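You operate a simulated robot arm through the tools that you are given. There is no shell and no other tool. Be economical: measure what you need, move in short steps, check, and stop when the job is done.

You are at the controls of a simulated robot arm. One attempt, no reset.

## Task
Put things in order on the window end of the marble counter. At the end: the silver bowl stands where the white covered dish stood; the yellow syrup tin stands where the silver bowl stood; the tall blue jar stands where the yellow syrup tin stood; the white covered dish stands on top of the grey bowls; whatever was shut is shut again. Leave all else as you found it, and nothing knocked over.
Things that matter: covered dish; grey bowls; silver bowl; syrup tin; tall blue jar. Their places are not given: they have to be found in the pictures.

The check looks at the end state, three seconds after you hand in, the way a careful person would. Anything else that was tipped, shoved, dropped, spilled or broken makes it a failure.

## Robot
A 7-joint arm with a two-finger parallel gripper, fixed in place. Base frame: the origin is at the foot of the arm, x ahead of it, y to its left, z up; the work surface is at about z = 0. Units: m, degrees, N and s.
With the tool pointing down near the work surface it reaches from about 0.24 to 0.62 m from the base axis. Its first joint turns from -66.0 to 66.0 degrees. Payload 2.6 kg.
The TCP is the grasp point between the finger pads, 0.03 m short of the fingertips. In the tool frame z runs along the fingers and y along their closing line. Largest opening 0.094 m; finger width 0.028, thickness 0.01; the body of the gripper, 0.05 by 0.096 m, starts 0.055 m behind the TCP.
Orientation is that of the tool frame in the base frame, as a unit quaternion [w, x, y, z]. With the fingers straight down and closing along the base's y, the tool's x points along the base's -x, its y along +y and its z along -z.

## Interface
- The arm moves only by the tool move_arm. Its argument "rows" is one flat list of numbers, 7 for each row, row after row: the finger opening in m, from 0 to 0.094, then the shift along the tool's x, y, z in units of 500 mm (1.0 is 500 mm), then the turn, a rotation vector about the tool's x, y, z in units of 90 degrees (1.0 is 90 degrees). In form: [fingers, x, y, z, rx, ry, rz, fingers, x, y, z, rx, ry, rz, ...]. A call has 1 to 8 rows; each row is the pose to reach, as a shift and turn from the pose commanded when the call began, along the tool's axes at that moment. A call with a number of a shift or a turn outside -1 to 1 is refused whole. Each row takes 0.2 s and may step no farther than 0.05 m and 8.6 degrees from the row before; otherwise, or with a gripper value out of range, the whole call is refused. A pose out of reach is approached as far as the arm can. The call stops where the force on the tool passes 40 N (or 10 N more than at its start, if that is more) or the arm is blocked; 0.2 s more then pass. The fingers move at their own pace (about 0.072 m/s each) and stop on an object; they squeeze with about 37 N. The grip force told is the motor's: it shows also when the fingers shut on nothing. Time passes only in rows, and 0.2 s behind the last, so rows that repeat a pose let the fingers close. It gives the time, the measured TCP pose, the force on the tool (base axes), the opening and the grip force at its end, in the units of the frame above (readings bear some noise), with the torque about the TCP (base axes, N m) and any sound that the robot's microphone picked up, and new pictures: "views" is both (left out), scene, wrist or none.
- Cameras (640 x 400 px; columns grow to the right, rows downward): "scene" is fixed at [0.0411, 0.4382, 0.5606]; the picture's right is [-0.71, -0.70, 0.00], its down [-0.42, 0.43, -0.80] and it looks along [0.56, -0.57, -0.60] (base axes); focal length 265 px, centre (320, 200). "wrist" rides on the gripper at [0.076, 0.014, -0.102] in the tool frame; the picture's right is [-0.18, 0.98, 0.00], its down [-0.75, -0.14, -0.64] and it looks along [-0.63, -0.12, 0.77] (tool axes); focal length 243 px, centre (320, 200).
- probe_pixels(camera, pixels): for up to 12 pixels [column, row] of the newest picture of that camera ("zoom" is the newest enlarged one), the place [x, y, z] in the base frame of the surface seen there, good to about 0.002 m. No time passes.
- zoom(camera, box): a new picture of the part [left, top, right, bottom] of that camera's present view, enlarged. No time passes.
- job_done(): hands the job in; it is judged then, once.

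Go step by step. Measure first, check grasps and placings, and put right what went wrong. The budget is 80 turns and 200 pictures, counting those below and the enlarged ones. Unless the task says otherwise, let go and move clear before handing in, and close with one line.

The tools are called after ">>>" as a command line: name --argument value ..., lists and objects as JSON in quotes. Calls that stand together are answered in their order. move_arm: Moves the arm, as the interface text tells. Its arguments: {"type":"object","properties":{"rows":{"type":"array","items":{"type":"number"}},"views":{"type":"string","enum":["both","scene","wrist","none"]}},"required":["rows"]} The other tools are called the same way: probe_pixels (camera, pixels) gives the place of the surface under pixels of a picture; zoom (camera, box) takes an enlarged picture of a part of a camera's view; job_done () hands the job in.

At the start:

```text
time_s: 0.0
position: [0.3389, 0.1899, 0.3461]
tcp_rot: [-0.001, 0.0, 1.0, 0.0]
ft_force: [-0.5, 1.1, -0.4]
torque: [0.0, -0.03, -0.01]
grip_width: 0.0944
gripper_force: 0.2
```

scene: 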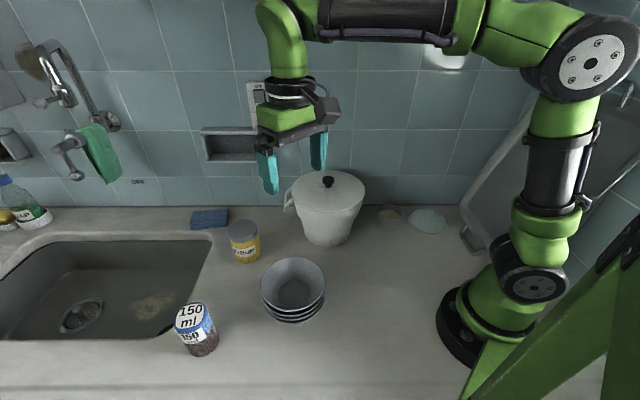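
wrist: 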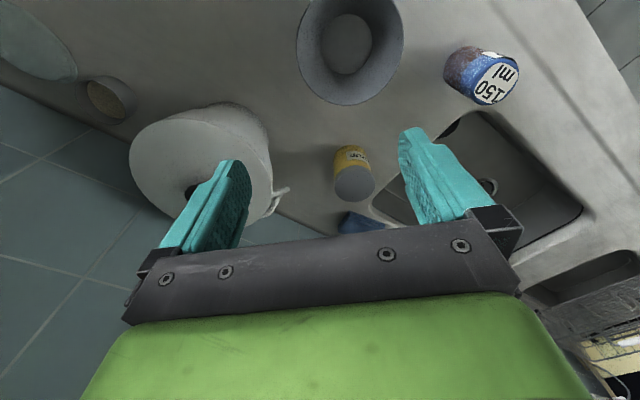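

The pictures show a covered dish (330,210), a grey bowl stack (293,290), a yellow tin (244,240), a blue jar (196,328), and flat pale things at (428,220). I don't see the silver bowl yet, so I'll zoom in.

>>> zoom --camera "scene" --box '[160, 160, 360, 370]'

>>> zoom --camera "scene" --box '[340, 150, 540, 280]'

>>> zoom --camera "scene" --box '[0, 100, 240, 250]'

>>> zoom --camera "wrist" --box '[0, 0, 320, 220]'

```text
1.90 times, centred on (260, 265) of scene
```

zoom: 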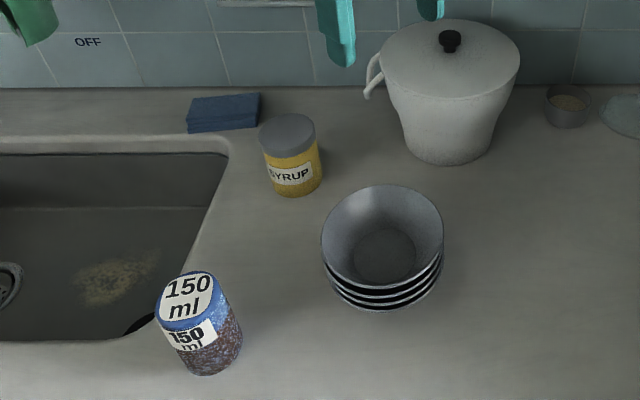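

```text
3.08 times, centred on (440, 215) of scene
```

zoom: 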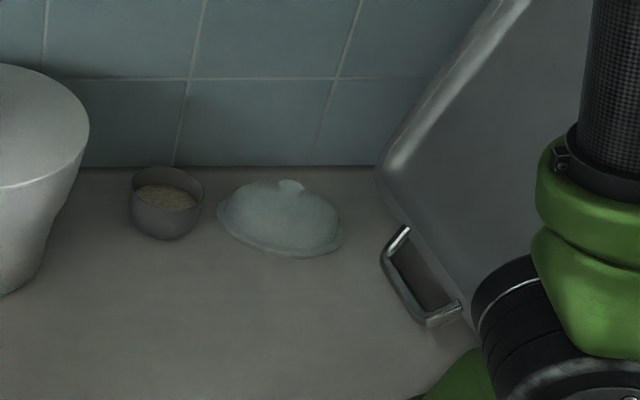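

```text
2.67 times, centred on (120, 175) of scene
```

zoom: 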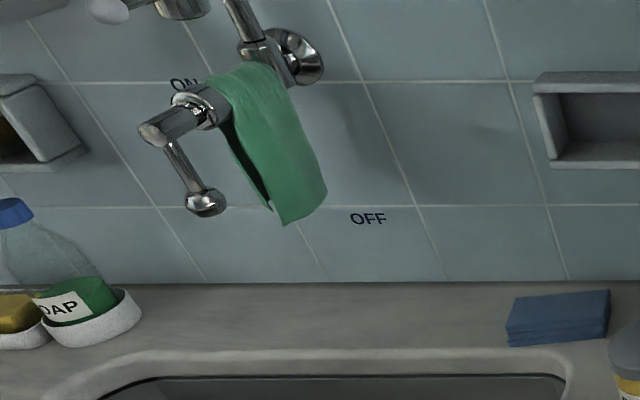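

```text
1.82 times, centred on (160, 110) of wrist
```

zoom: 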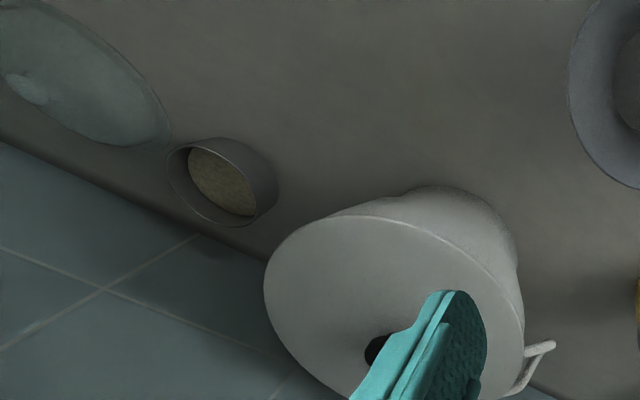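

The small metal bowl with grains at (388,215) looks like the silver bowl, and the pale lidded dish at (428,220) like the covered dish. I'll measure everything.

>>> probe_pixels --camera "scene" --pixels '[[328, 181], [328, 243], [386, 207], [392, 225], [380, 214], [400, 214], [430, 210], [430, 231], [410, 220], [447, 225], [425, 222], [390, 213]]'

>>> probe_pixels --camera "scene" --pixels '[[242, 228], [248, 262], [230, 228], [258, 228], [188, 315], [203, 355], [293, 260], [293, 295], [262, 290], [324, 290], [292, 322], [293, 308]]'

>>> zoom --camera "scene" --box '[370, 190, 460, 246]'

```text
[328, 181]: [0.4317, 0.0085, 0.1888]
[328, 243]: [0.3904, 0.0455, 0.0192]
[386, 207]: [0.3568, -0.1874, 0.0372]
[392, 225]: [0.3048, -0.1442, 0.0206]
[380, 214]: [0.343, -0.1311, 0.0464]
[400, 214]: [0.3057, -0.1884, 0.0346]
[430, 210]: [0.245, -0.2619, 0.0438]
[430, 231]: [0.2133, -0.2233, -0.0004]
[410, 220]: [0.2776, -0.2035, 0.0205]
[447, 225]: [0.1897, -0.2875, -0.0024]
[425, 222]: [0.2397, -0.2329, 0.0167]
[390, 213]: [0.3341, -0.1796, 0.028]
```

```text
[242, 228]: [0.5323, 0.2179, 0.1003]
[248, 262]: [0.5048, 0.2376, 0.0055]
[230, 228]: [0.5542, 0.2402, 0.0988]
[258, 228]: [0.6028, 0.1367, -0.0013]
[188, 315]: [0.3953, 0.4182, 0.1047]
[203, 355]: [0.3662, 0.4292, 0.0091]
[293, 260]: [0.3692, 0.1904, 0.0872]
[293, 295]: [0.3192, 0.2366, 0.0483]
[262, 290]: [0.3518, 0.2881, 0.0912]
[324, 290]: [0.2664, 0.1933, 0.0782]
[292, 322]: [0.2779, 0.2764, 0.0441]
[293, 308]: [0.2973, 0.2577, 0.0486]
```

```text
7.11 times, centred on (415, 218) of scene
```

zoom: 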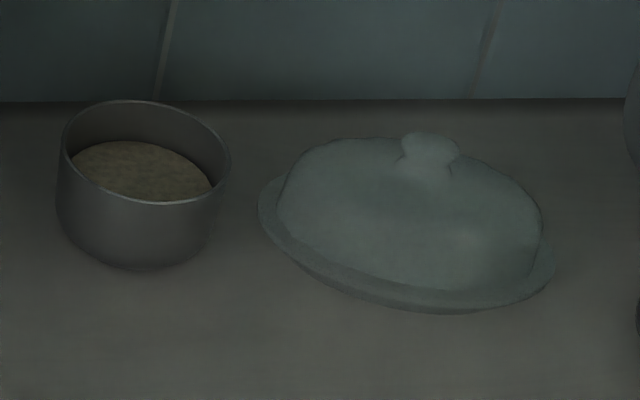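

The silver bowl is about 0.07 m across and holds grain. The covered dish is about 0.13 m long, near (0.23,-0.25). I'll swing the wrist camera over there for a close look.

>>> move_arm --rows '[0.094, 0.0225, -0.0575, 0.0, 0, 0, 0.09, 0.094, 0.045, -0.115, 0.0, 0, 0, 0.18, 0.094, 0.0675, -0.1725, 0.0, 0, 0, 0.27, 0.094, 0.09, -0.23, 0.0, 0, 0, 0.36, 0.094, 0.1125, -0.2875, 0.03, 0, 0, 0.45, 0.094, 0.135, -0.345, 0.06, 0, 0, 0.54, 0.094, 0.1575, -0.4025, 0.1, 0, 0, 0.63, 0.094, 0.18, -0.46, 0.14, 0, 0, 0.72]' --views "both"

```text
time_s: 1.8
position: [0.2501, -0.0375, 0.2765]
tcp_rot: [0.0, 0.537, 0.844, 0.0]
ft_force: [0.0, -0.4, 0.8]
torque: [0.02, 0.0, 0.02]
grip_width: 0.0941
gripper_force: 0.1
```

scene: 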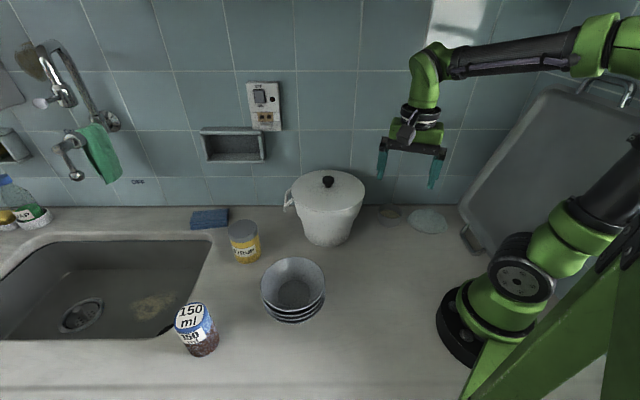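
wrist: 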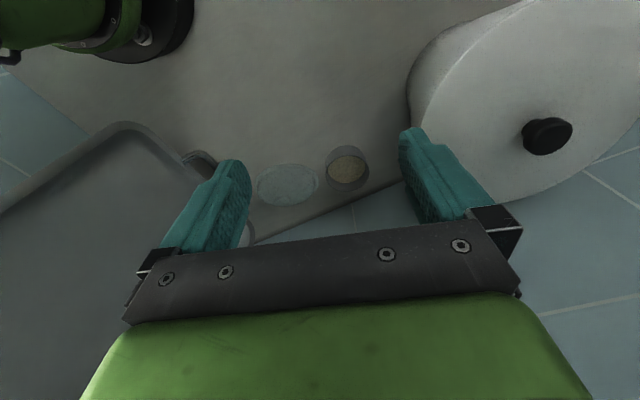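

The wrist view shows the dish at (288,185) and the silver bowl at (347,168). I'll zoom in and probe their edges.

>>> zoom --camera "wrist" --box '[240, 130, 400, 230]'

>>> probe_pixels --camera "zoom" --pixels '[[75, 230], [192, 140], [315, 220], [190, 298], [190, 190], [100, 225], [285, 215], [345, 130], [510, 130], [430, 70], [430, 240], [420, 140]]'

```text
4.00 times, centred on (320, 180) of wrist
```

zoom: 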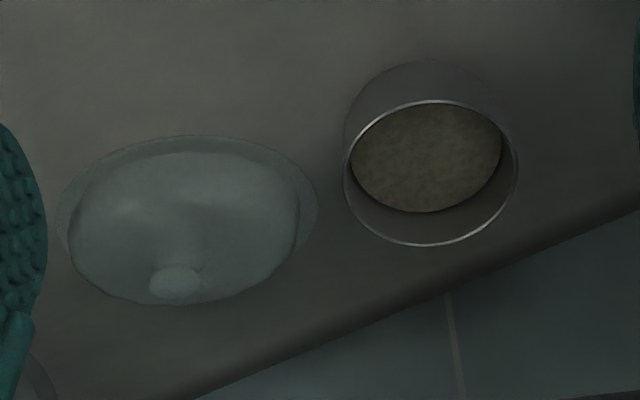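

```text
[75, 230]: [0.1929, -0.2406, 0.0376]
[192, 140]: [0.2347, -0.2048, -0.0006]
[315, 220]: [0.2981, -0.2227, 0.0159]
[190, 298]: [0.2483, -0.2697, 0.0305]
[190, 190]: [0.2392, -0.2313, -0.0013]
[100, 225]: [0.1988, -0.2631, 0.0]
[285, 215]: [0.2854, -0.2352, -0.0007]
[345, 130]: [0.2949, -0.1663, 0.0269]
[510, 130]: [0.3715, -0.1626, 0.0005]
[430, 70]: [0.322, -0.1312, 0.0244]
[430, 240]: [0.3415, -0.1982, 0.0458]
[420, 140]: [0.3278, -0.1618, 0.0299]
```

The dish is translucent, so the probe reads through it and I have to triangulate. By hand I get a centre near (0.237,-0.240) and a plate of about 0.12 x 0.09 m. Before gripping I'll probe the wall and move closer for a sharper view.

>>> probe_pixels --camera "wrist" --pixels '[[300, 228], [380, 195], [400, 210], [340, 225], [230, 165], [215, 165], [190, 158], [120, 130], [100, 200], [410, 90], [545, 135], [500, 20]]'

>>> move_arm --rows '[0.094, 0.0, -0.01, 0.05, 0, 0, 0.09, 0.094, 0.0, -0.02, 0.1, 0, 0, 0.18, 0.094, -0.02, -0.03, 0.15, 0, 0, 0.18, 0.094, -0.04, -0.03, 0.2, 0, 0, 0.18]' --views "wrist"

```text
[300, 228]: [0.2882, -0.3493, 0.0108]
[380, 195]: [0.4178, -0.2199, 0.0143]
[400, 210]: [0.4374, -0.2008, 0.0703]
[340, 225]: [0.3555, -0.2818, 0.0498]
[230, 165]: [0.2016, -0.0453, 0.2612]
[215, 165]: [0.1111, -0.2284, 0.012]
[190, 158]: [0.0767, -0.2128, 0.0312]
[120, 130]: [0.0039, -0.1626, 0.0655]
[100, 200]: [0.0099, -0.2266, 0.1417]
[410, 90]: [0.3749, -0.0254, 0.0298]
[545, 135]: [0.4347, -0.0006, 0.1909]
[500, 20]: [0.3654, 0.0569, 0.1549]
```

```text
time_s: 2.8
position: [0.2443, -0.0653, 0.1766]
tcp_rot: [0.0, 0.65, 0.76, 0.0]
ft_force: [0.5, 0.3, 0.6]
torque: [0.02, -0.02, 0.03]
grip_width: 0.0939
gripper_force: 0.1
```

wrist: 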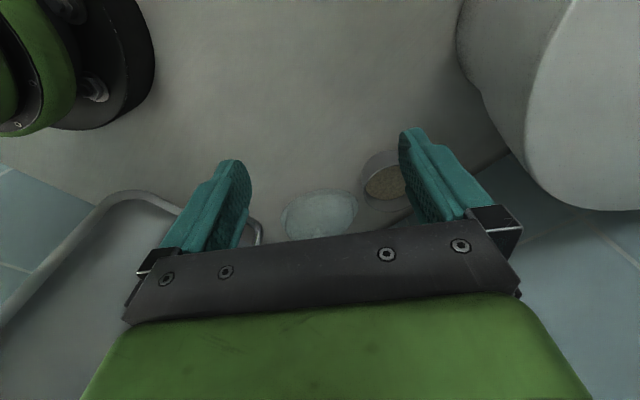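

The wall is the line x-y=0.638, so there is about 0.11 m clear behind the dish. The gripper hides the dish from here, so I'll back off a little.

>>> move_arm --rows '[0.094, 0.08, 0.02, -0.02, 0, 0, 0, 0.094, 0.15, 0.03, -0.04, 0, 0, 0]' --views "wrist"

>>> zoom --camera "wrist" --box '[240, 110, 440, 235]'

```text
time_s: 3.4
position: [0.2474, 0.0133, 0.1985]
tcp_rot: [0.0, 0.65, 0.76, -0.001]
ft_force: [0.5, -1.0, 0.4]
torque: [-0.02, 0.0, 0.0]
grip_width: 0.094
gripper_force: 0.1
```

wrist: 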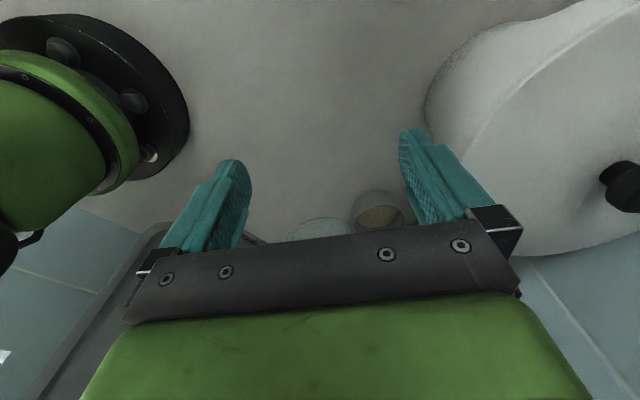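

```text
3.20 times, centred on (340, 172) of wrist
```

zoom: 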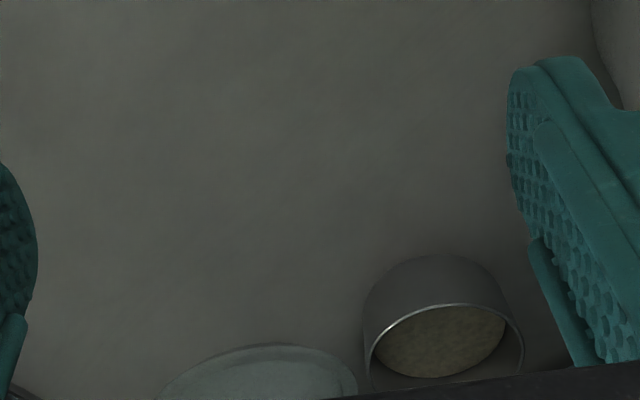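

That was the wrong way, because the bottom of the image is the far side. I'll go forward over the dish.

>>> move_arm --rows '[0.094, -0.08, -0.016, 0.0, 0, 0, 0, 0.094, -0.16, -0.033, 0.0, 0, 0, 0, 0.094, -0.24, -0.05, 0.02, 0, 0, 0, 0.094, -0.29, -0.066, 0.04, 0, 0, 0, 0.094, -0.29, -0.066, 0.04, 0, 0, 0]' --views "wrist"

>>> zoom --camera "wrist" --box '[240, 100, 440, 225]'

```text
time_s: 4.6
position: [0.2374, -0.1389, 0.1741]
tcp_rot: [0.0, 0.649, 0.76, 0.0]
ft_force: [-0.3, -0.4, -0.6]
torque: [-0.01, -0.04, 0.0]
grip_width: 0.0941
gripper_force: 0.2
```

wrist: 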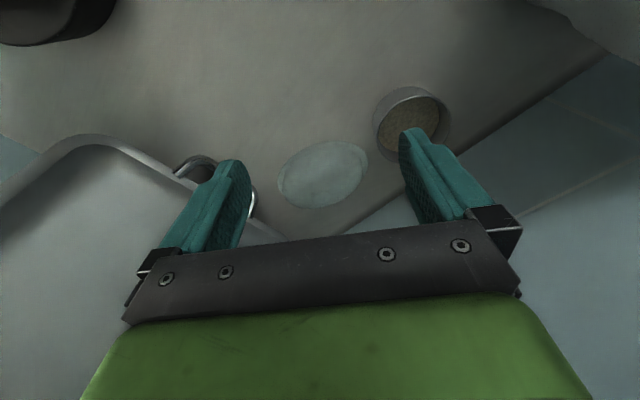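

```text
3.20 times, centred on (340, 162) of wrist
```

zoom: 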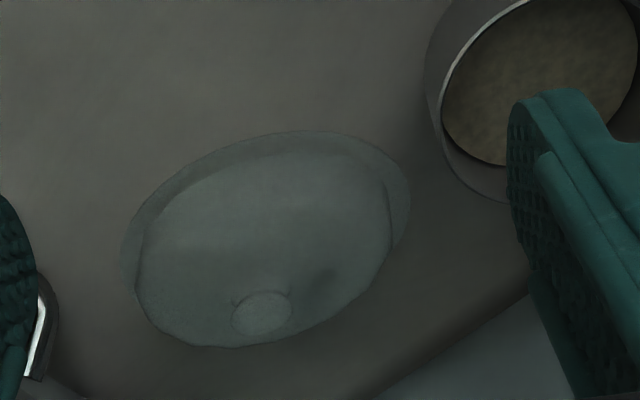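

The dish looks like an ellipse centred at (0.2365,-0.243), with semi-axes of about 0.062 and 0.0475 and the long axis about 28° from x. Before choosing a grasp I need the bowl stack's rim, so I'll raise and swing back to look into it.

>>> move_arm --rows '[0.094, 0.04, 0.0, -0.08, 0, 0, -0.09, 0.094, 0.12, 0.0, -0.16, 0, 0, -0.18, 0.094, 0.21, 0.01, -0.2, 0, 0, -0.27, 0.094, 0.3, 0.01, -0.24, 0, 0, -0.36, 0.094, 0.39, 0.02, -0.24, 0, 0, -0.45, 0.094, 0.48, 0.02, -0.24, 0, 0, -0.54, 0.094, 0.56, 0.03, -0.24, 0, 0, -0.63, 0.094, 0.64, 0.04, -0.24, 0, 0, -0.63]' --views "wrist"

```text
refused: row 2 steps farther than a row can; nothing moved
```

The step was too long, so I'll smooth the path.

>>> move_arm --rows '[0.094, 0.04, 0.0, -0.08, 0, 0, -0.09, 0.094, 0.1, 0.0, -0.15, 0, 0, -0.18, 0.094, 0.18, 0.01, -0.2, 0, 0, -0.27, 0.094, 0.27, 0.01, -0.22, 0, 0, -0.36, 0.094, 0.36, 0.02, -0.22, 0, 0, -0.45, 0.094, 0.45, 0.02, -0.22, 0, 0, -0.54, 0.094, 0.54, 0.03, -0.22, 0, 0, -0.63, 0.094, 0.63, 0.04, -0.22, 0, 0, -0.63]' --views "wrist"

```text
time_s: 6.4
position: [0.2102, 0.1752, 0.2848]
tcp_rot: [0.0, 0.21, 0.978, 0.001]
ft_force: [0.6, 0.2, -0.2]
torque: [-0.03, -0.01, -0.01]
grip_width: 0.0939
gripper_force: 0.0
```

wrist: 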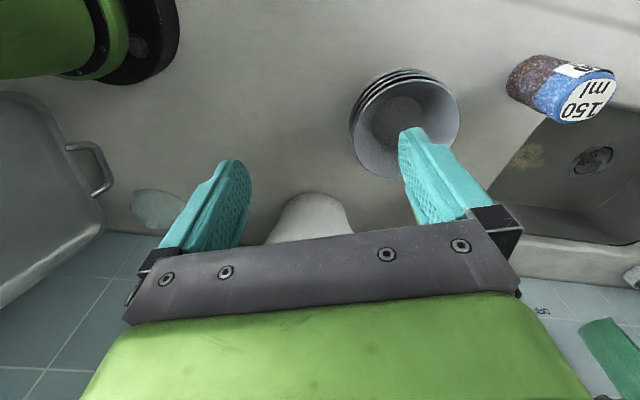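

The bowls are visible at (405,118). I'll zoom in and probe the rim.

>>> zoom --camera "wrist" --box '[330, 55, 490, 155]'

>>> probe_pixels --camera "wrist" --pixels '[[459, 110], [458, 120], [425, 84], [410, 81], [390, 88], [356, 150], [361, 125], [375, 174], [395, 115], [420, 110], [380, 70], [450, 128]]'

```text
4.00 times, centred on (410, 105) of wrist
```

zoom: 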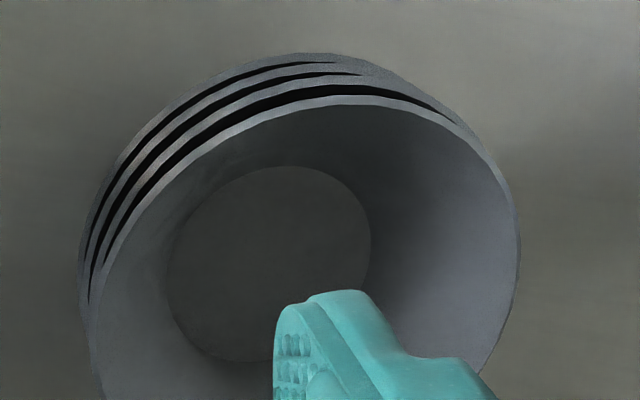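

```text
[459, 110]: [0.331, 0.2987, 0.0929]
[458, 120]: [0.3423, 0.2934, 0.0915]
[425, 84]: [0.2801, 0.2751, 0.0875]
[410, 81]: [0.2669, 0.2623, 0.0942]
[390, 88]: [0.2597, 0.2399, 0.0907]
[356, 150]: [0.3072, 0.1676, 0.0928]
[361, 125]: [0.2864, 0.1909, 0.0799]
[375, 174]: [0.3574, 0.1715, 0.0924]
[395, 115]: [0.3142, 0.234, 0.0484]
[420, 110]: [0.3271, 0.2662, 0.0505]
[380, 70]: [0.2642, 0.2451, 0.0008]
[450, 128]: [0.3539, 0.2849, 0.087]
```

The top bowl's rim is centred at (0.326,0.231), with outer radius 0.0665, top z about 0.092 and floor z about 0.049. I want to be certain which object is the "white covered dish", so I'll look closely at both the pot and the glassy dish.

>>> zoom --camera "scene" --box '[270, 150, 470, 275]'

>>> zoom --camera "wrist" --box '[100, 170, 200, 235]'

>>> probe_pixels --camera "scene" --pixels '[[293, 185], [363, 186], [328, 208], [328, 172], [310, 237], [349, 235], [329, 244], [325, 205], [287, 205], [300, 205], [357, 205], [330, 230]]'

```text
3.20 times, centred on (370, 212) of scene
```

zoom: 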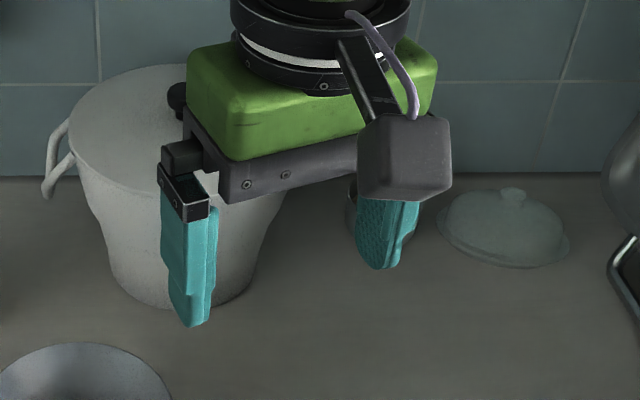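

```text
6.15 times, centred on (150, 202) of wrist
```

zoom: 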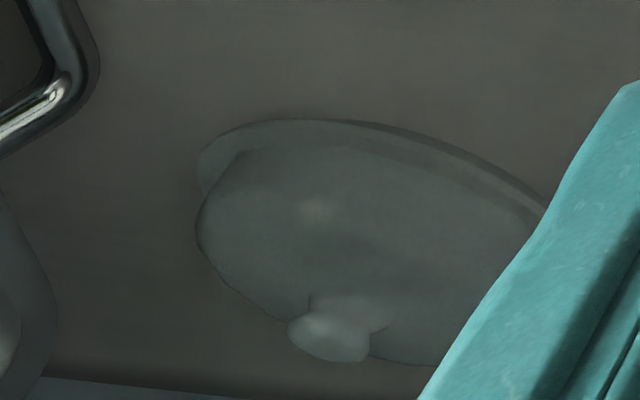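

```text
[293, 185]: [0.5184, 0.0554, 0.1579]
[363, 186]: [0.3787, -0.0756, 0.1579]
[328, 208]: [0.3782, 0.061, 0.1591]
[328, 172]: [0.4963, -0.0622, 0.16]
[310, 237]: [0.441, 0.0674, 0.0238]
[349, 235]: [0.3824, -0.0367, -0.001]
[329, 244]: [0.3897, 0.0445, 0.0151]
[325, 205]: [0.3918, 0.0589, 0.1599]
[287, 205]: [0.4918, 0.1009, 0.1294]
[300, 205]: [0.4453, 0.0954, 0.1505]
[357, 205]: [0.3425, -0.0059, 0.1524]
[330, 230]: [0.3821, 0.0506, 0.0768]
```

The low, lidded oval dish is the only graspable covered dish, and the pot is 0.18 m wide. I'll go to its knob and check whether lid and plate lift together.

>>> move_arm --rows '[0.06, -0.066, -0.062, 0, 0, 0, 0.0525, 0.06, -0.126, -0.127, 0, 0, 0, 0.105, 0.06, -0.179, -0.194, 0, 0, 0, 0.1575, 0.06, -0.228, -0.263, 0, 0, 0, 0.21, 0.06, -0.27, -0.336, 0, 0, 0, 0.2625, 0.06, -0.306, -0.411, 0, 0, 0, 0.315, 0.06, -0.337, -0.489, 0, 0, 0, 0.3675, 0.06, -0.362, -0.569, 0, 0, 0, 0.42]' --views "wrist"

```text
time_s: 8.2
position: [0.2577, -0.1563, 0.2902]
tcp_rot: [0.001, 0.516, 0.857, 0.0]
ft_force: [-0.1, -0.4, 0.7]
torque: [0.0, -0.01, -0.04]
grip_width: 0.0598
gripper_force: 0.1
```

wrist: 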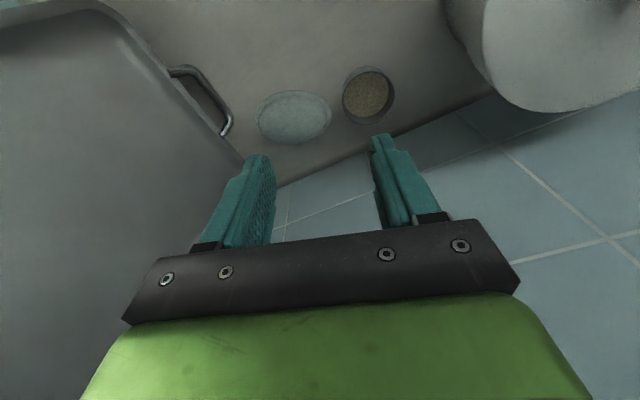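

This is a near-overhead view of the dish at (294,117). I'll zoom in to refine the knob position and the shape.

>>> zoom --camera "wrist" --box '[246, 80, 342, 154]'

>>> probe_pixels --camera "zoom" --pixels '[[320, 260], [340, 290], [300, 250], [200, 220], [420, 220], [320, 150], [330, 380], [280, 300], [350, 320], [150, 250], [480, 200], [300, 200]]'

```text
5.41 times, centred on (294, 117) of wrist
```

zoom: 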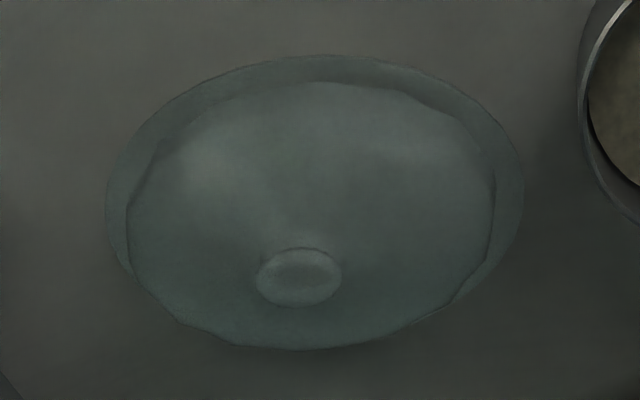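

```text
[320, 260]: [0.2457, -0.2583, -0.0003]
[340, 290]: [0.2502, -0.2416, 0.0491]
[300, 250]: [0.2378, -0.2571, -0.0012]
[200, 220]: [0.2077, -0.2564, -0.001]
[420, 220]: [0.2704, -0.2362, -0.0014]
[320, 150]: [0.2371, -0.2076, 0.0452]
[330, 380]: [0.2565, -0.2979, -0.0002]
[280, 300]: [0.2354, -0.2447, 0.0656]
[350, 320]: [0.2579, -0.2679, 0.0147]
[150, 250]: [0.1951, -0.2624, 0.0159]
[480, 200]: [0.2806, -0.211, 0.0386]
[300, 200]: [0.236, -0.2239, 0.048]
```

Refined: knob at about (0.238,-0.241), top z about 0.053. The plate is about 0.121 x 0.088 m, tilted about 22°. I'll descend above the knob and check before gripping.

>>> move_arm --rows '[0.06, -0.045, -0.04, 0.05, 0, 0, 0, 0.06, -0.09, -0.08, 0.1, 0, 0, 0, 0.06, -0.131, -0.114, 0.15, 0, 0, 0, 0.06, -0.131, -0.114, 0.24, 0, 0, 0, 0.06, -0.131, -0.114, 0.32, 0, 0, 0, 0.06, -0.131, -0.114, 0.39, 0, 0, 0, 0.06, -0.131, -0.114, 0.39, 0, 0, 0]' --views "both"

>>> zoom --camera "scene" --box '[370, 165, 480, 245]'

>>> zoom --camera "wrist" --box '[220, 60, 440, 200]'

```text
time_s: 9.8
position: [0.2392, -0.2408, 0.0878]
tcp_rot: [0.0, 0.515, 0.857, 0.0]
ft_force: [-0.5, 0.6, -0.2]
torque: [0.03, 0.0, -0.01]
grip_width: 0.06
gripper_force: 0.1
```

scene: 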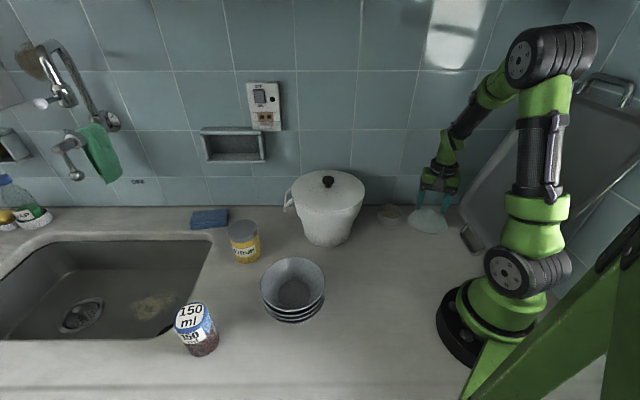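
wrist: 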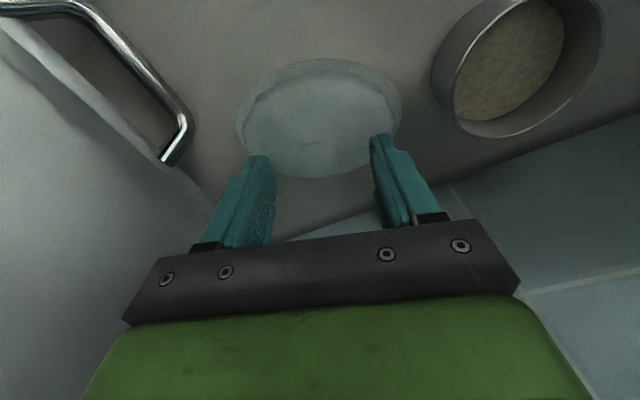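

```text
5.00 times, centred on (425, 205) of scene
```

zoom: 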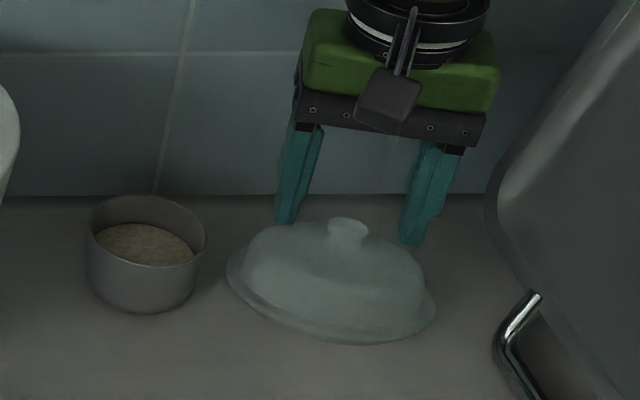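

```text
2.86 times, centred on (330, 130) of wrist
```

zoom: 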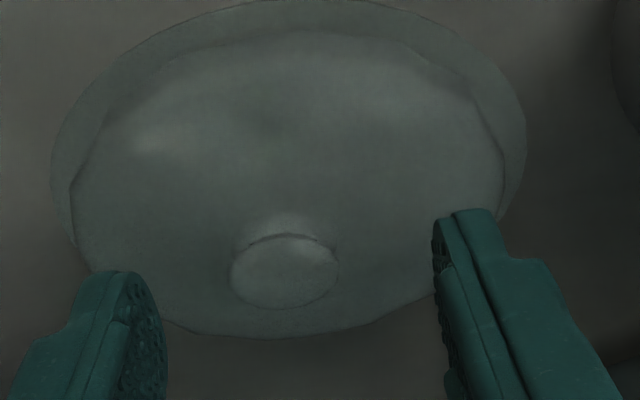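

The knob sits midway between the fingers. I'll lower to z about 0.072 and close.

>>> move_arm --rows '[0.06, 0, 0, 0.017, 0, 0, 0, 0.06, 0, 0, 0.033, 0, 0, 0, 0.0, 0, 0, 0.033, 0, 0, 0, 0.0, 0, 0, 0.033, 0, 0, 0, 0.0, 0, 0, 0.033, 0, 0, 0]' --views "none"

>>> zoom --camera "scene" --box '[370, 165, 480, 245]'

```text
time_s: 10.4
position: [0.2387, -0.241, 0.0794]
tcp_rot: [0.002, 0.517, 0.856, 0.002]
ft_force: [-1.4, 1.3, 3.2]
torque: [0.02, -0.02, 0.01]
grip_width: 0.0601
gripper_force: 0.0
stopped in row 2: the force on the tool passed its limit at 59 N (the readings are from after the stop); the commanded pose is now the measured one
```

```text
5.00 times, centred on (425, 205) of scene
```

zoom: 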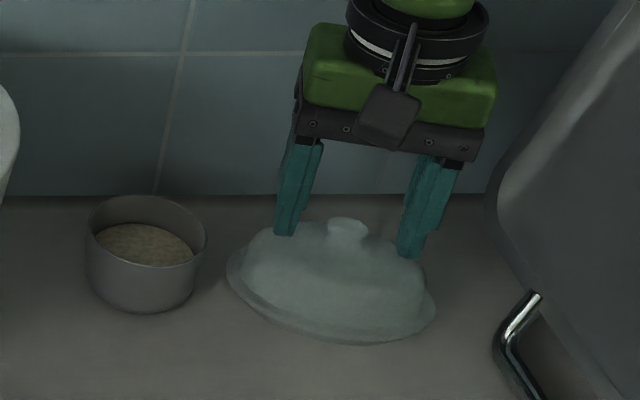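

Contact came with the fingertips at z about 0.049, so the dome top is about 0.048 and the knob reaches about 0.065. That's already a good knob height, so I'll back off 2 mm and close.

>>> move_arm --rows '[0.06, 0, 0, -0.004, 0, 0, 0, 0.03, 0, 0, -0.004, 0, 0, 0, 0.0, 0, 0, -0.004, 0, 0, 0, 0.0, 0, 0, -0.004, 0, 0, 0, 0.0, 0, 0, -0.004, 0, 0, 0]' --views "wrist"

>>> zoom --camera "scene" --box '[370, 165, 480, 245]'

```text
time_s: 11.6
position: [0.2373, -0.2428, 0.0811]
tcp_rot: [0.002, 0.517, 0.856, 0.001]
ft_force: [0.1, 0.3, 3.2]
torque: [-0.06, 0.22, 0.03]
grip_width: 0.0231
gripper_force: 37.3
```

wrist: 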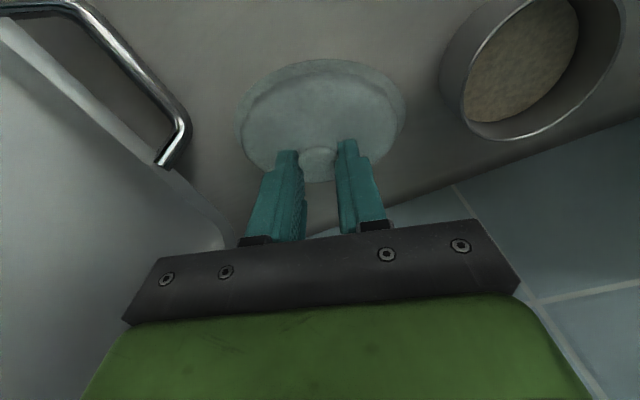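

```text
5.00 times, centred on (425, 205) of scene
```

zoom: 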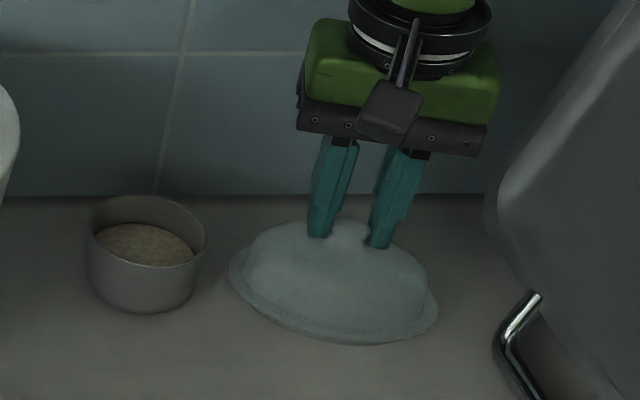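

The knob is held at 0.023 m wide. I'll lift gently by 15 mm and see what comes up.

>>> move_arm --rows '[0.0, 0, 0, -0.01, 0, 0, 0, 0.0, 0, 0, -0.02, 0, 0, 0, 0.0, 0, 0, -0.03, 0, 0, 0, 0.0, 0, 0, -0.03, 0, 0, 0]' --views "wrist"

>>> zoom --camera "scene" --box '[370, 165, 480, 245]'

```text
time_s: 12.6
position: [0.2374, -0.2422, 0.097]
tcp_rot: [0.002, 0.516, 0.857, 0.0]
ft_force: [-0.1, -0.4, -3.2]
torque: [-0.02, 0.0, 0.0]
grip_width: 0.023
gripper_force: 36.6
```

wrist: 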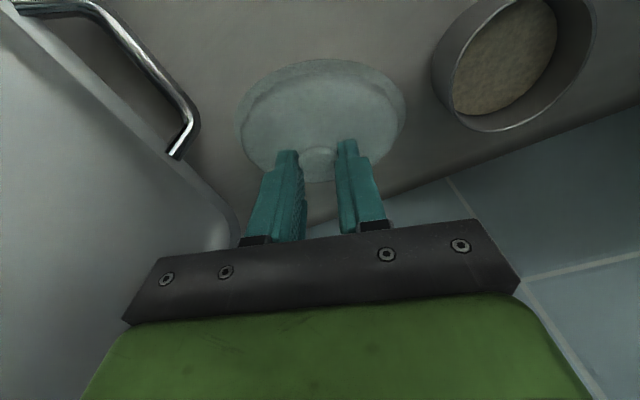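

```text
5.00 times, centred on (425, 205) of scene
```

zoom: 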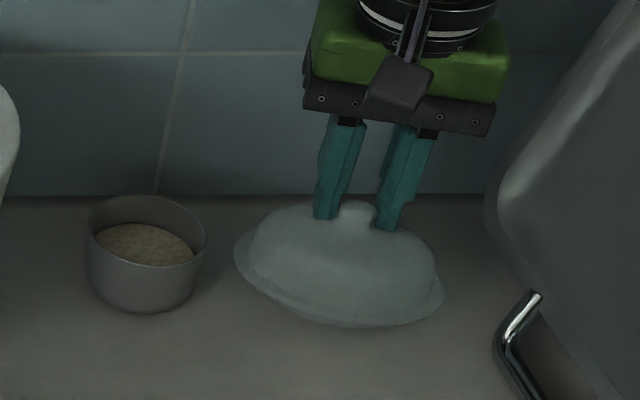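

The whole dish rose as one piece (about 3 N), so it is rigid. Its original spot is at TCP (0.2375,-0.242). I'll raise it high and carry it towards the grey bowls.

>>> move_arm --rows '[0.0, 0, 0, -0.09, 0, 0, 0, 0.0, 0, 0, -0.18, 0, 0, 0, 0.0, 0, 0, -0.27, 0, 0, 0, 0.0, 0, 0, -0.36, 0, 0, 0, 0.0, 0.044, 0.046, -0.4, 0, 0, 0, 0.0, 0.105, 0.101, -0.41, 0, 0, 0, 0.0, 0.175, 0.161, -0.41, 0, 0, 0, 0.0, 0.245, 0.221, -0.41, 0, 0, 0]' --views "none"

```text
time_s: 14.4
position: [0.279, -0.0799, 0.3039]
tcp_rot: [0.003, 0.517, 0.856, 0.002]
ft_force: [0.3, 0.3, -3.9]
torque: [-0.02, -0.01, 0.01]
grip_width: 0.023
gripper_force: 37.3
```

Still held. I'll carry it over the bowls at (0.326,0.231), turning back on the way.

>>> move_arm --rows '[0.0, 0.063, 0.047, 0, 0, 0, -0.07, 0.0, 0.127, 0.094, 0, 0, 0, -0.14, 0.0, 0.19, 0.14, 0, 0, 0, -0.21, 0.0, 0.253, 0.187, 0, 0, 0, -0.28, 0.0, 0.316, 0.234, 0, 0, 0, -0.35, 0.0, 0.38, 0.281, 0, 0, 0, -0.42, 0.0, 0.443, 0.327, 0, 0, 0, -0.49, 0.0, 0.506, 0.374, 0, 0, 0, -0.56]' --views "both"

```text
time_s: 16.2
position: [0.3254, 0.2322, 0.2991]
tcp_rot: [0.004, 0.103, 0.995, 0.001]
ft_force: [0.3, 0.9, -2.6]
torque: [-0.01, -0.07, -0.03]
grip_width: 0.0232
gripper_force: 36.3
```

scene: 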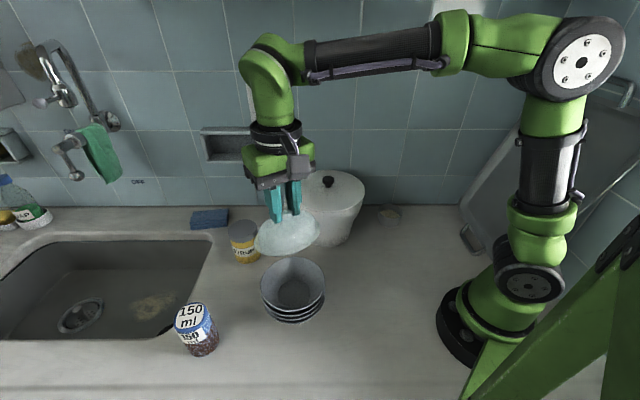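
wrist: 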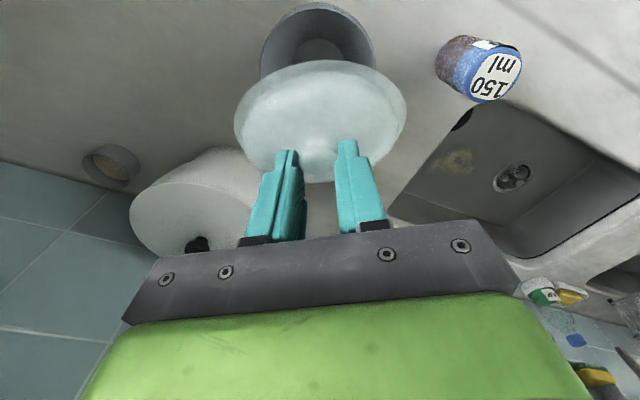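

The dish (clearly white in the light) hangs level above the bowls. I'll descend to just above the rim.

>>> move_arm --rows '[0.0, 0, 0, 0.06, 0, 0, 0, 0.0, 0, 0, 0.12, 0, 0, 0, 0.0, 0, 0, 0.17, 0, 0, 0, 0.0, 0, 0, 0.21, 0, 0, 0, 0.0, 0, 0, 0.21, 0, 0, 0]' --views "both"

>>> zoom --camera "scene" --box '[210, 200, 370, 330]'

>>> zoom --camera "wrist" --box '[220, 0, 440, 140]'

```text
time_s: 17.4
position: [0.325, 0.2315, 0.1946]
tcp_rot: [0.003, 0.104, 0.995, 0.0]
ft_force: [-0.2, -0.3, -3.0]
torque: [-0.03, -0.05, 0.0]
grip_width: 0.0229
gripper_force: 37.2
```

scene: 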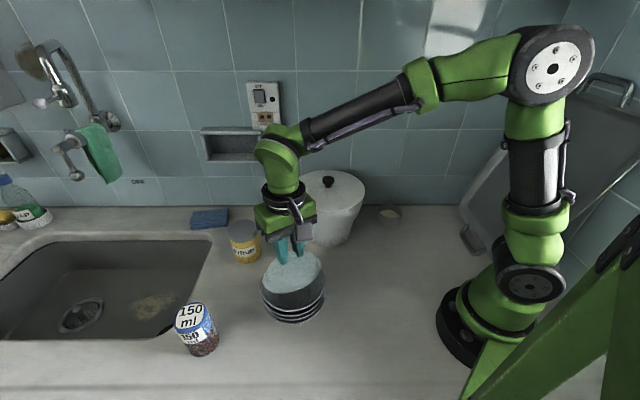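
wrist: 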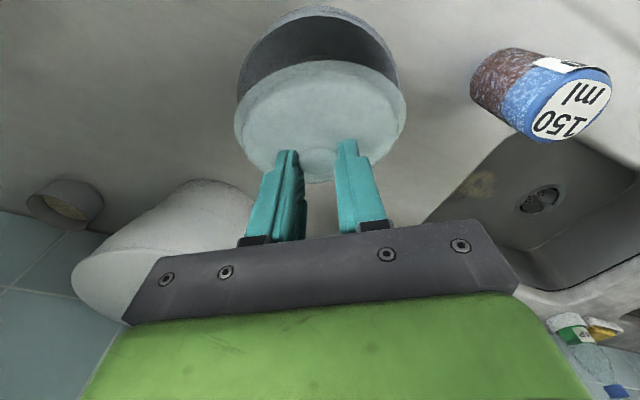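

```text
3.08 times, centred on (290, 265) of scene
```

zoom: 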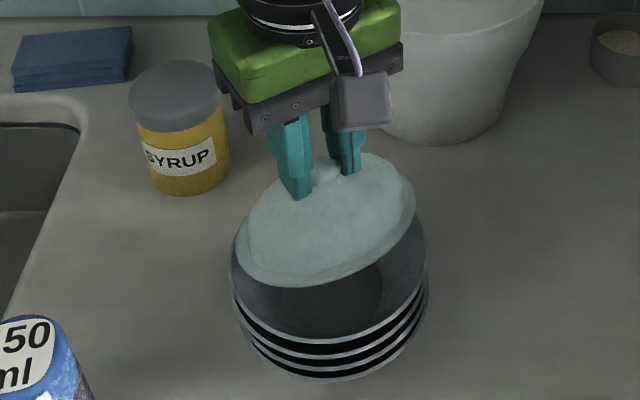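

```text
2.86 times, centred on (330, 70) of wrist
```

zoom: 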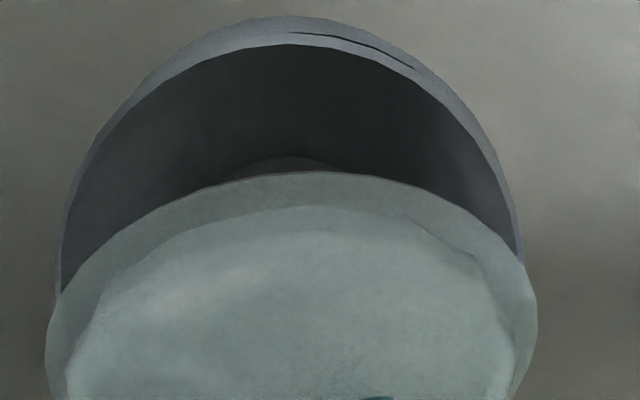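

The dish is centred over the bowl and just about spans the rim. I'll lower it in small steps until it takes support.

>>> move_arm --rows '[0.0, 0, 0, 0.02, 0, 0, 0, 0.0, 0, 0, 0.03, 0, 0, 0, 0.0, 0, 0, 0.04, 0, 0, 0, 0.0, 0, 0, 0.046, 0, 0, 0, 0.0, 0, 0, 0.052, 0, 0, 0, 0.0, 0, 0, 0.056, 0, 0, 0]' --views "wrist"

>>> zoom --camera "scene" --box '[210, 200, 370, 330]'

```text
time_s: 18.7
position: [0.3284, 0.2304, 0.1727]
tcp_rot: [0.006, 0.103, 0.995, 0.002]
ft_force: [-2.3, -1.0, 4.2]
torque: [-0.37, 0.15, -0.03]
grip_width: 0.0232
gripper_force: 37.2
stopped in row 6: the force on the tool passed its limit at 45 N (the readings are from after the stop); the commanded pose is now the measured one
```

wrist: 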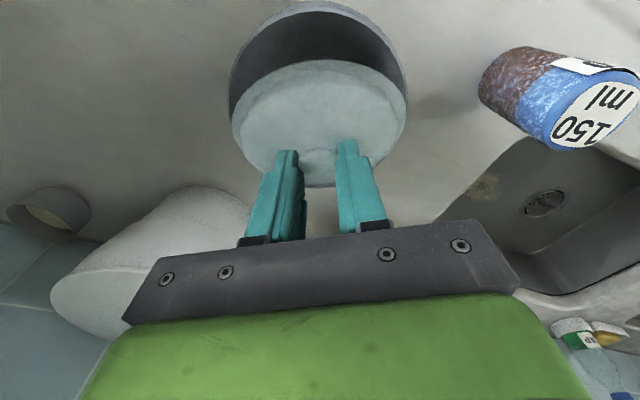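

```text
3.08 times, centred on (290, 265) of scene
```

zoom: 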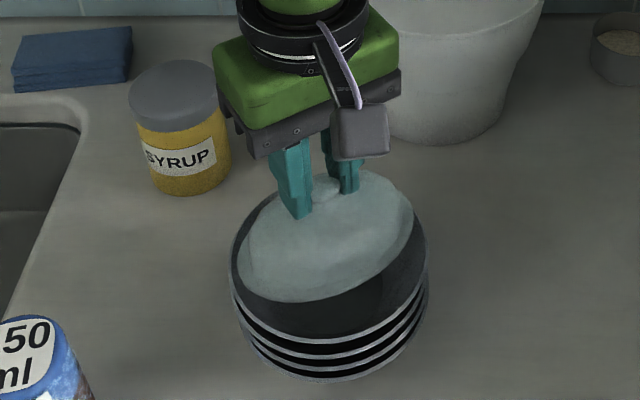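

Contact came with the dish base at about rim height. The torque puts it at the -y end, so the dish is a few mm too far that way. I'll lift 6 mm, shift +4 mm in y and -3 mm in x, and lower again.

>>> move_arm --rows '[0.0, 0, 0, -0.012, 0, 0, 0, 0.0, 0.0075, 0.0066, -0.012, 0, 0, 0, 0.0, 0.0075, 0.0066, -0.006, 0, 0, 0, 0.0, 0.0075, 0.0066, 0.0, 0, 0, 0, 0.0, 0.0075, 0.0066, 0.004, 0, 0, 0, 0.0, 0.0075, 0.0066, 0.008, 0, 0, 0, 0.0, 0.0075, 0.0066, 0.012, 0, 0, 0, 0.0, 0.0075, 0.0066, 0.016, 0, 0, 0]' --views "wrist"

>>> zoom --camera "scene" --box '[210, 200, 370, 330]'

```text
time_s: 20.1
position: [0.3229, 0.2341, 0.1734]
tcp_rot: [0.007, 0.105, 0.994, 0.005]
ft_force: [-0.8, -1.9, 4.3]
torque: [-0.41, 0.24, 0.03]
grip_width: 0.023
gripper_force: 37.5
stopped in row 6: the force on the tool passed its limit at 46 N (the readings are from after the stop); the commanded pose is now the measured one
```

wrist: 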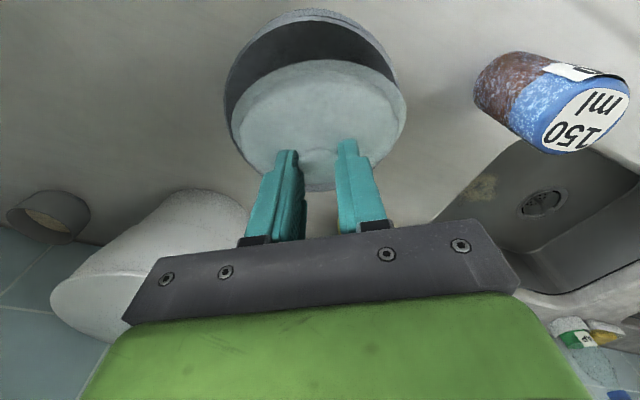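

```text
3.08 times, centred on (290, 265) of scene
```

zoom: 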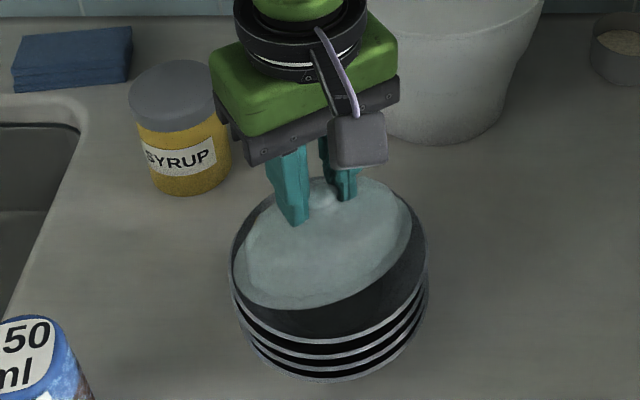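

Contact is still at the -y end (torque x -0.41) and the bowls haven't moved. I'll lift 6 mm, shift another 5 mm along +y, and retry.

>>> move_arm --rows '[0.0, 0, 0, -0.012, 0, 0, 0, 0.0, -0.002, 0.01, -0.012, 0, 0, 0, 0.0, -0.002, 0.01, -0.006, 0, 0, 0, 0.0, -0.002, 0.01, 0.0, 0, 0, 0, 0.0, -0.002, 0.01, 0.003, 0, 0, 0, 0.0, -0.002, 0.01, 0.006, 0, 0, 0]' --views "wrist"

>>> zoom --camera "wrist" --box '[200, 0, 440, 200]'

>>> zoom --camera "scene" --box '[250, 230, 340, 330]'

```text
time_s: 21.5
position: [0.3267, 0.24, 0.1726]
tcp_rot: [0.008, 0.106, 0.994, 0.006]
ft_force: [-1.2, -2.0, 5.7]
torque: [-0.56, 0.35, 0.0]
grip_width: 0.0231
gripper_force: 36.9
stopped in row 6: the force on the tool passed its limit at 46 N (the readings are from after the stop); the commanded pose is now the measured one
```

wrist: 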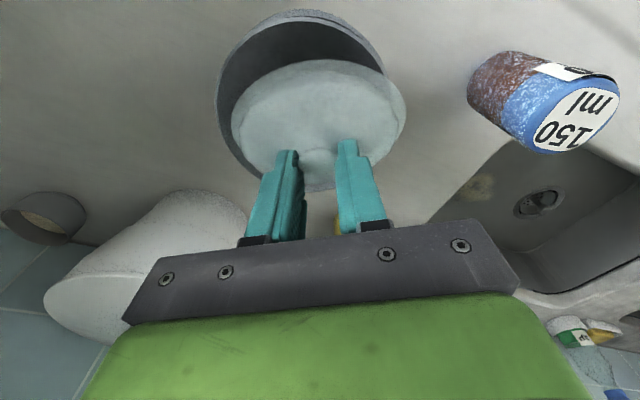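

```text
2.00 times, centred on (320, 100) of wrist
```

zoom: 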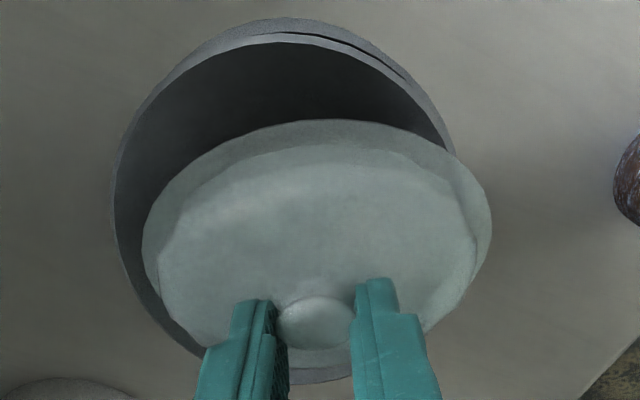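

```text
4.00 times, centred on (295, 280) of scene
```

zoom: 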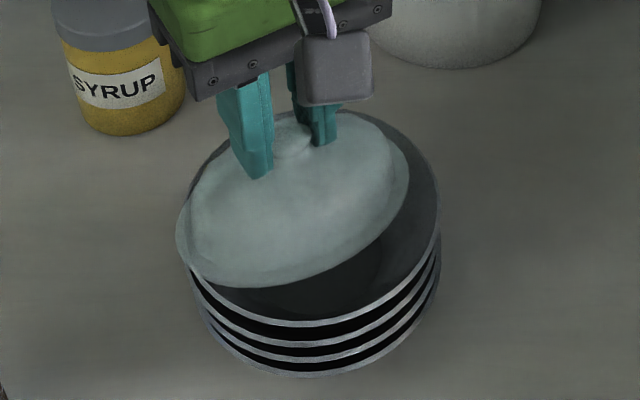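

The views show the dish overhanging on +y (zoom 176 vs bowl 187 in the scene), so I went the wrong way. I'll re-probe the bowl rim to get its true centre now.

>>> probe_pixels --camera "wrist" --pixels '[[258, 95], [260, 120], [268, 142], [278, 158], [270, 60], [290, 38], [320, 17], [350, 20], [380, 36], [410, 58], [342, 22], [338, 188]]'

>>> probe_pixels --camera "scene" --pixels '[[263, 297], [275, 308], [290, 312], [305, 309], [318, 299], [324, 287], [324, 275], [318, 265], [311, 259], [300, 311], [285, 311], [322, 292]]'

```text
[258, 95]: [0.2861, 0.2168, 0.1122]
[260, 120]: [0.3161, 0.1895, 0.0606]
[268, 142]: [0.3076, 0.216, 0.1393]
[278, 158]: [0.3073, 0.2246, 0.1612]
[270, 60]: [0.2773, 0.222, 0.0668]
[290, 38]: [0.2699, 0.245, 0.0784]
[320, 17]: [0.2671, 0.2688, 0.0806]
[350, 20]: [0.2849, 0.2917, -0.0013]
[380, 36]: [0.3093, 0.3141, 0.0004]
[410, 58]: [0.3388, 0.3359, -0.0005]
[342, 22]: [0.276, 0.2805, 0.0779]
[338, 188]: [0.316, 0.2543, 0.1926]
```

```text
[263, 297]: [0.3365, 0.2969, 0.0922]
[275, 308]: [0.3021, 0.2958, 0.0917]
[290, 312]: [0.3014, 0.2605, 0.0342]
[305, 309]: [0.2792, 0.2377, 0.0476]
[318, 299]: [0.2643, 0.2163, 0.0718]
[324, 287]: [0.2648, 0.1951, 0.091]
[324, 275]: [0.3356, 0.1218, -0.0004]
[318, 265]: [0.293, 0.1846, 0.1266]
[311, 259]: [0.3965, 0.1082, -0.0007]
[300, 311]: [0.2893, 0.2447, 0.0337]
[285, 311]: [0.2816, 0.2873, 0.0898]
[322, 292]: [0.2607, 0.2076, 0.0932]
```

The bowl centre is (0.324,0.231), rim z 0.092, unmoved. The dish centre matches the TCP, so I'll go to (0.323,0.229), level the tool (it tilted about 1°), and lower again.

>>> move_arm --rows '[0.0, 0, 0, -0.02, 0, 0, 0, 0.0, 0.0026, -0.023, -0.02, 0.0087, 0.0093, 0, 0.0, 0.0026, -0.023, -0.02, 0.0087, 0.0093, 0, 0.0, 0.0026, -0.023, -0.01, 0.0087, 0.0093, 0, 0.0, 0.0026, -0.023, 0.0, 0.0087, 0.0093, 0, 0.0, 0.0026, -0.023, 0.004, 0.0087, 0.0093, 0, 0.0, 0.0026, -0.023, 0.008, 0.0087, 0.0093, 0, 0.0, 0.0026, -0.023, 0.012, 0.0087, 0.0093, 0]' --views "wrist"

>>> zoom --camera "scene" --box '[245, 230, 345, 330]'

```text
time_s: 23.1
position: [0.3224, 0.2292, 0.1729]
tcp_rot: [0.003, 0.107, 0.994, 0.002]
ft_force: [-2.2, -1.8, 3.9]
torque: [-0.29, -0.02, -0.03]
grip_width: 0.0229
gripper_force: 37.5
stopped in row 8: the force on the tool passed its limit at 44 N (the readings are from after the stop); the commanded pose is now the measured one
```

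wrist: 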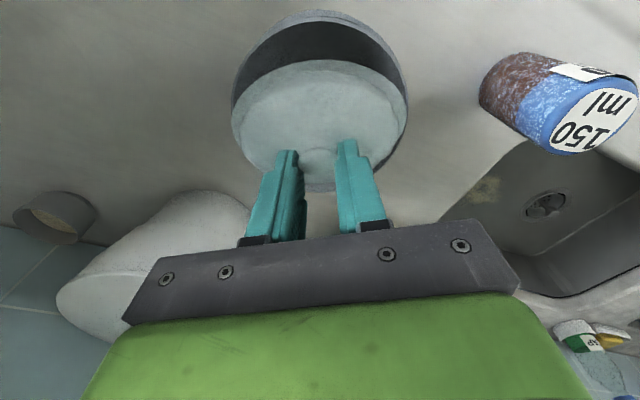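

```text
4.00 times, centred on (295, 280) of scene
```

zoom: 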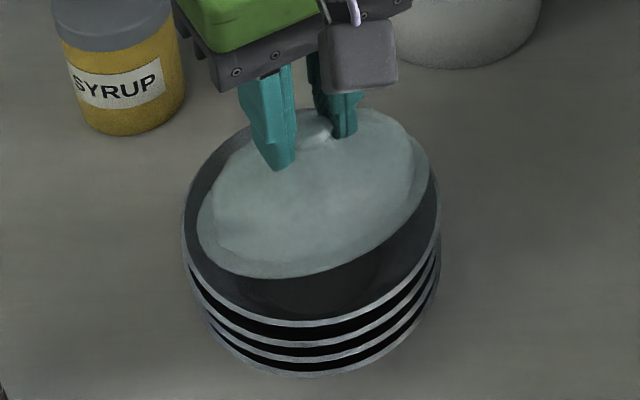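

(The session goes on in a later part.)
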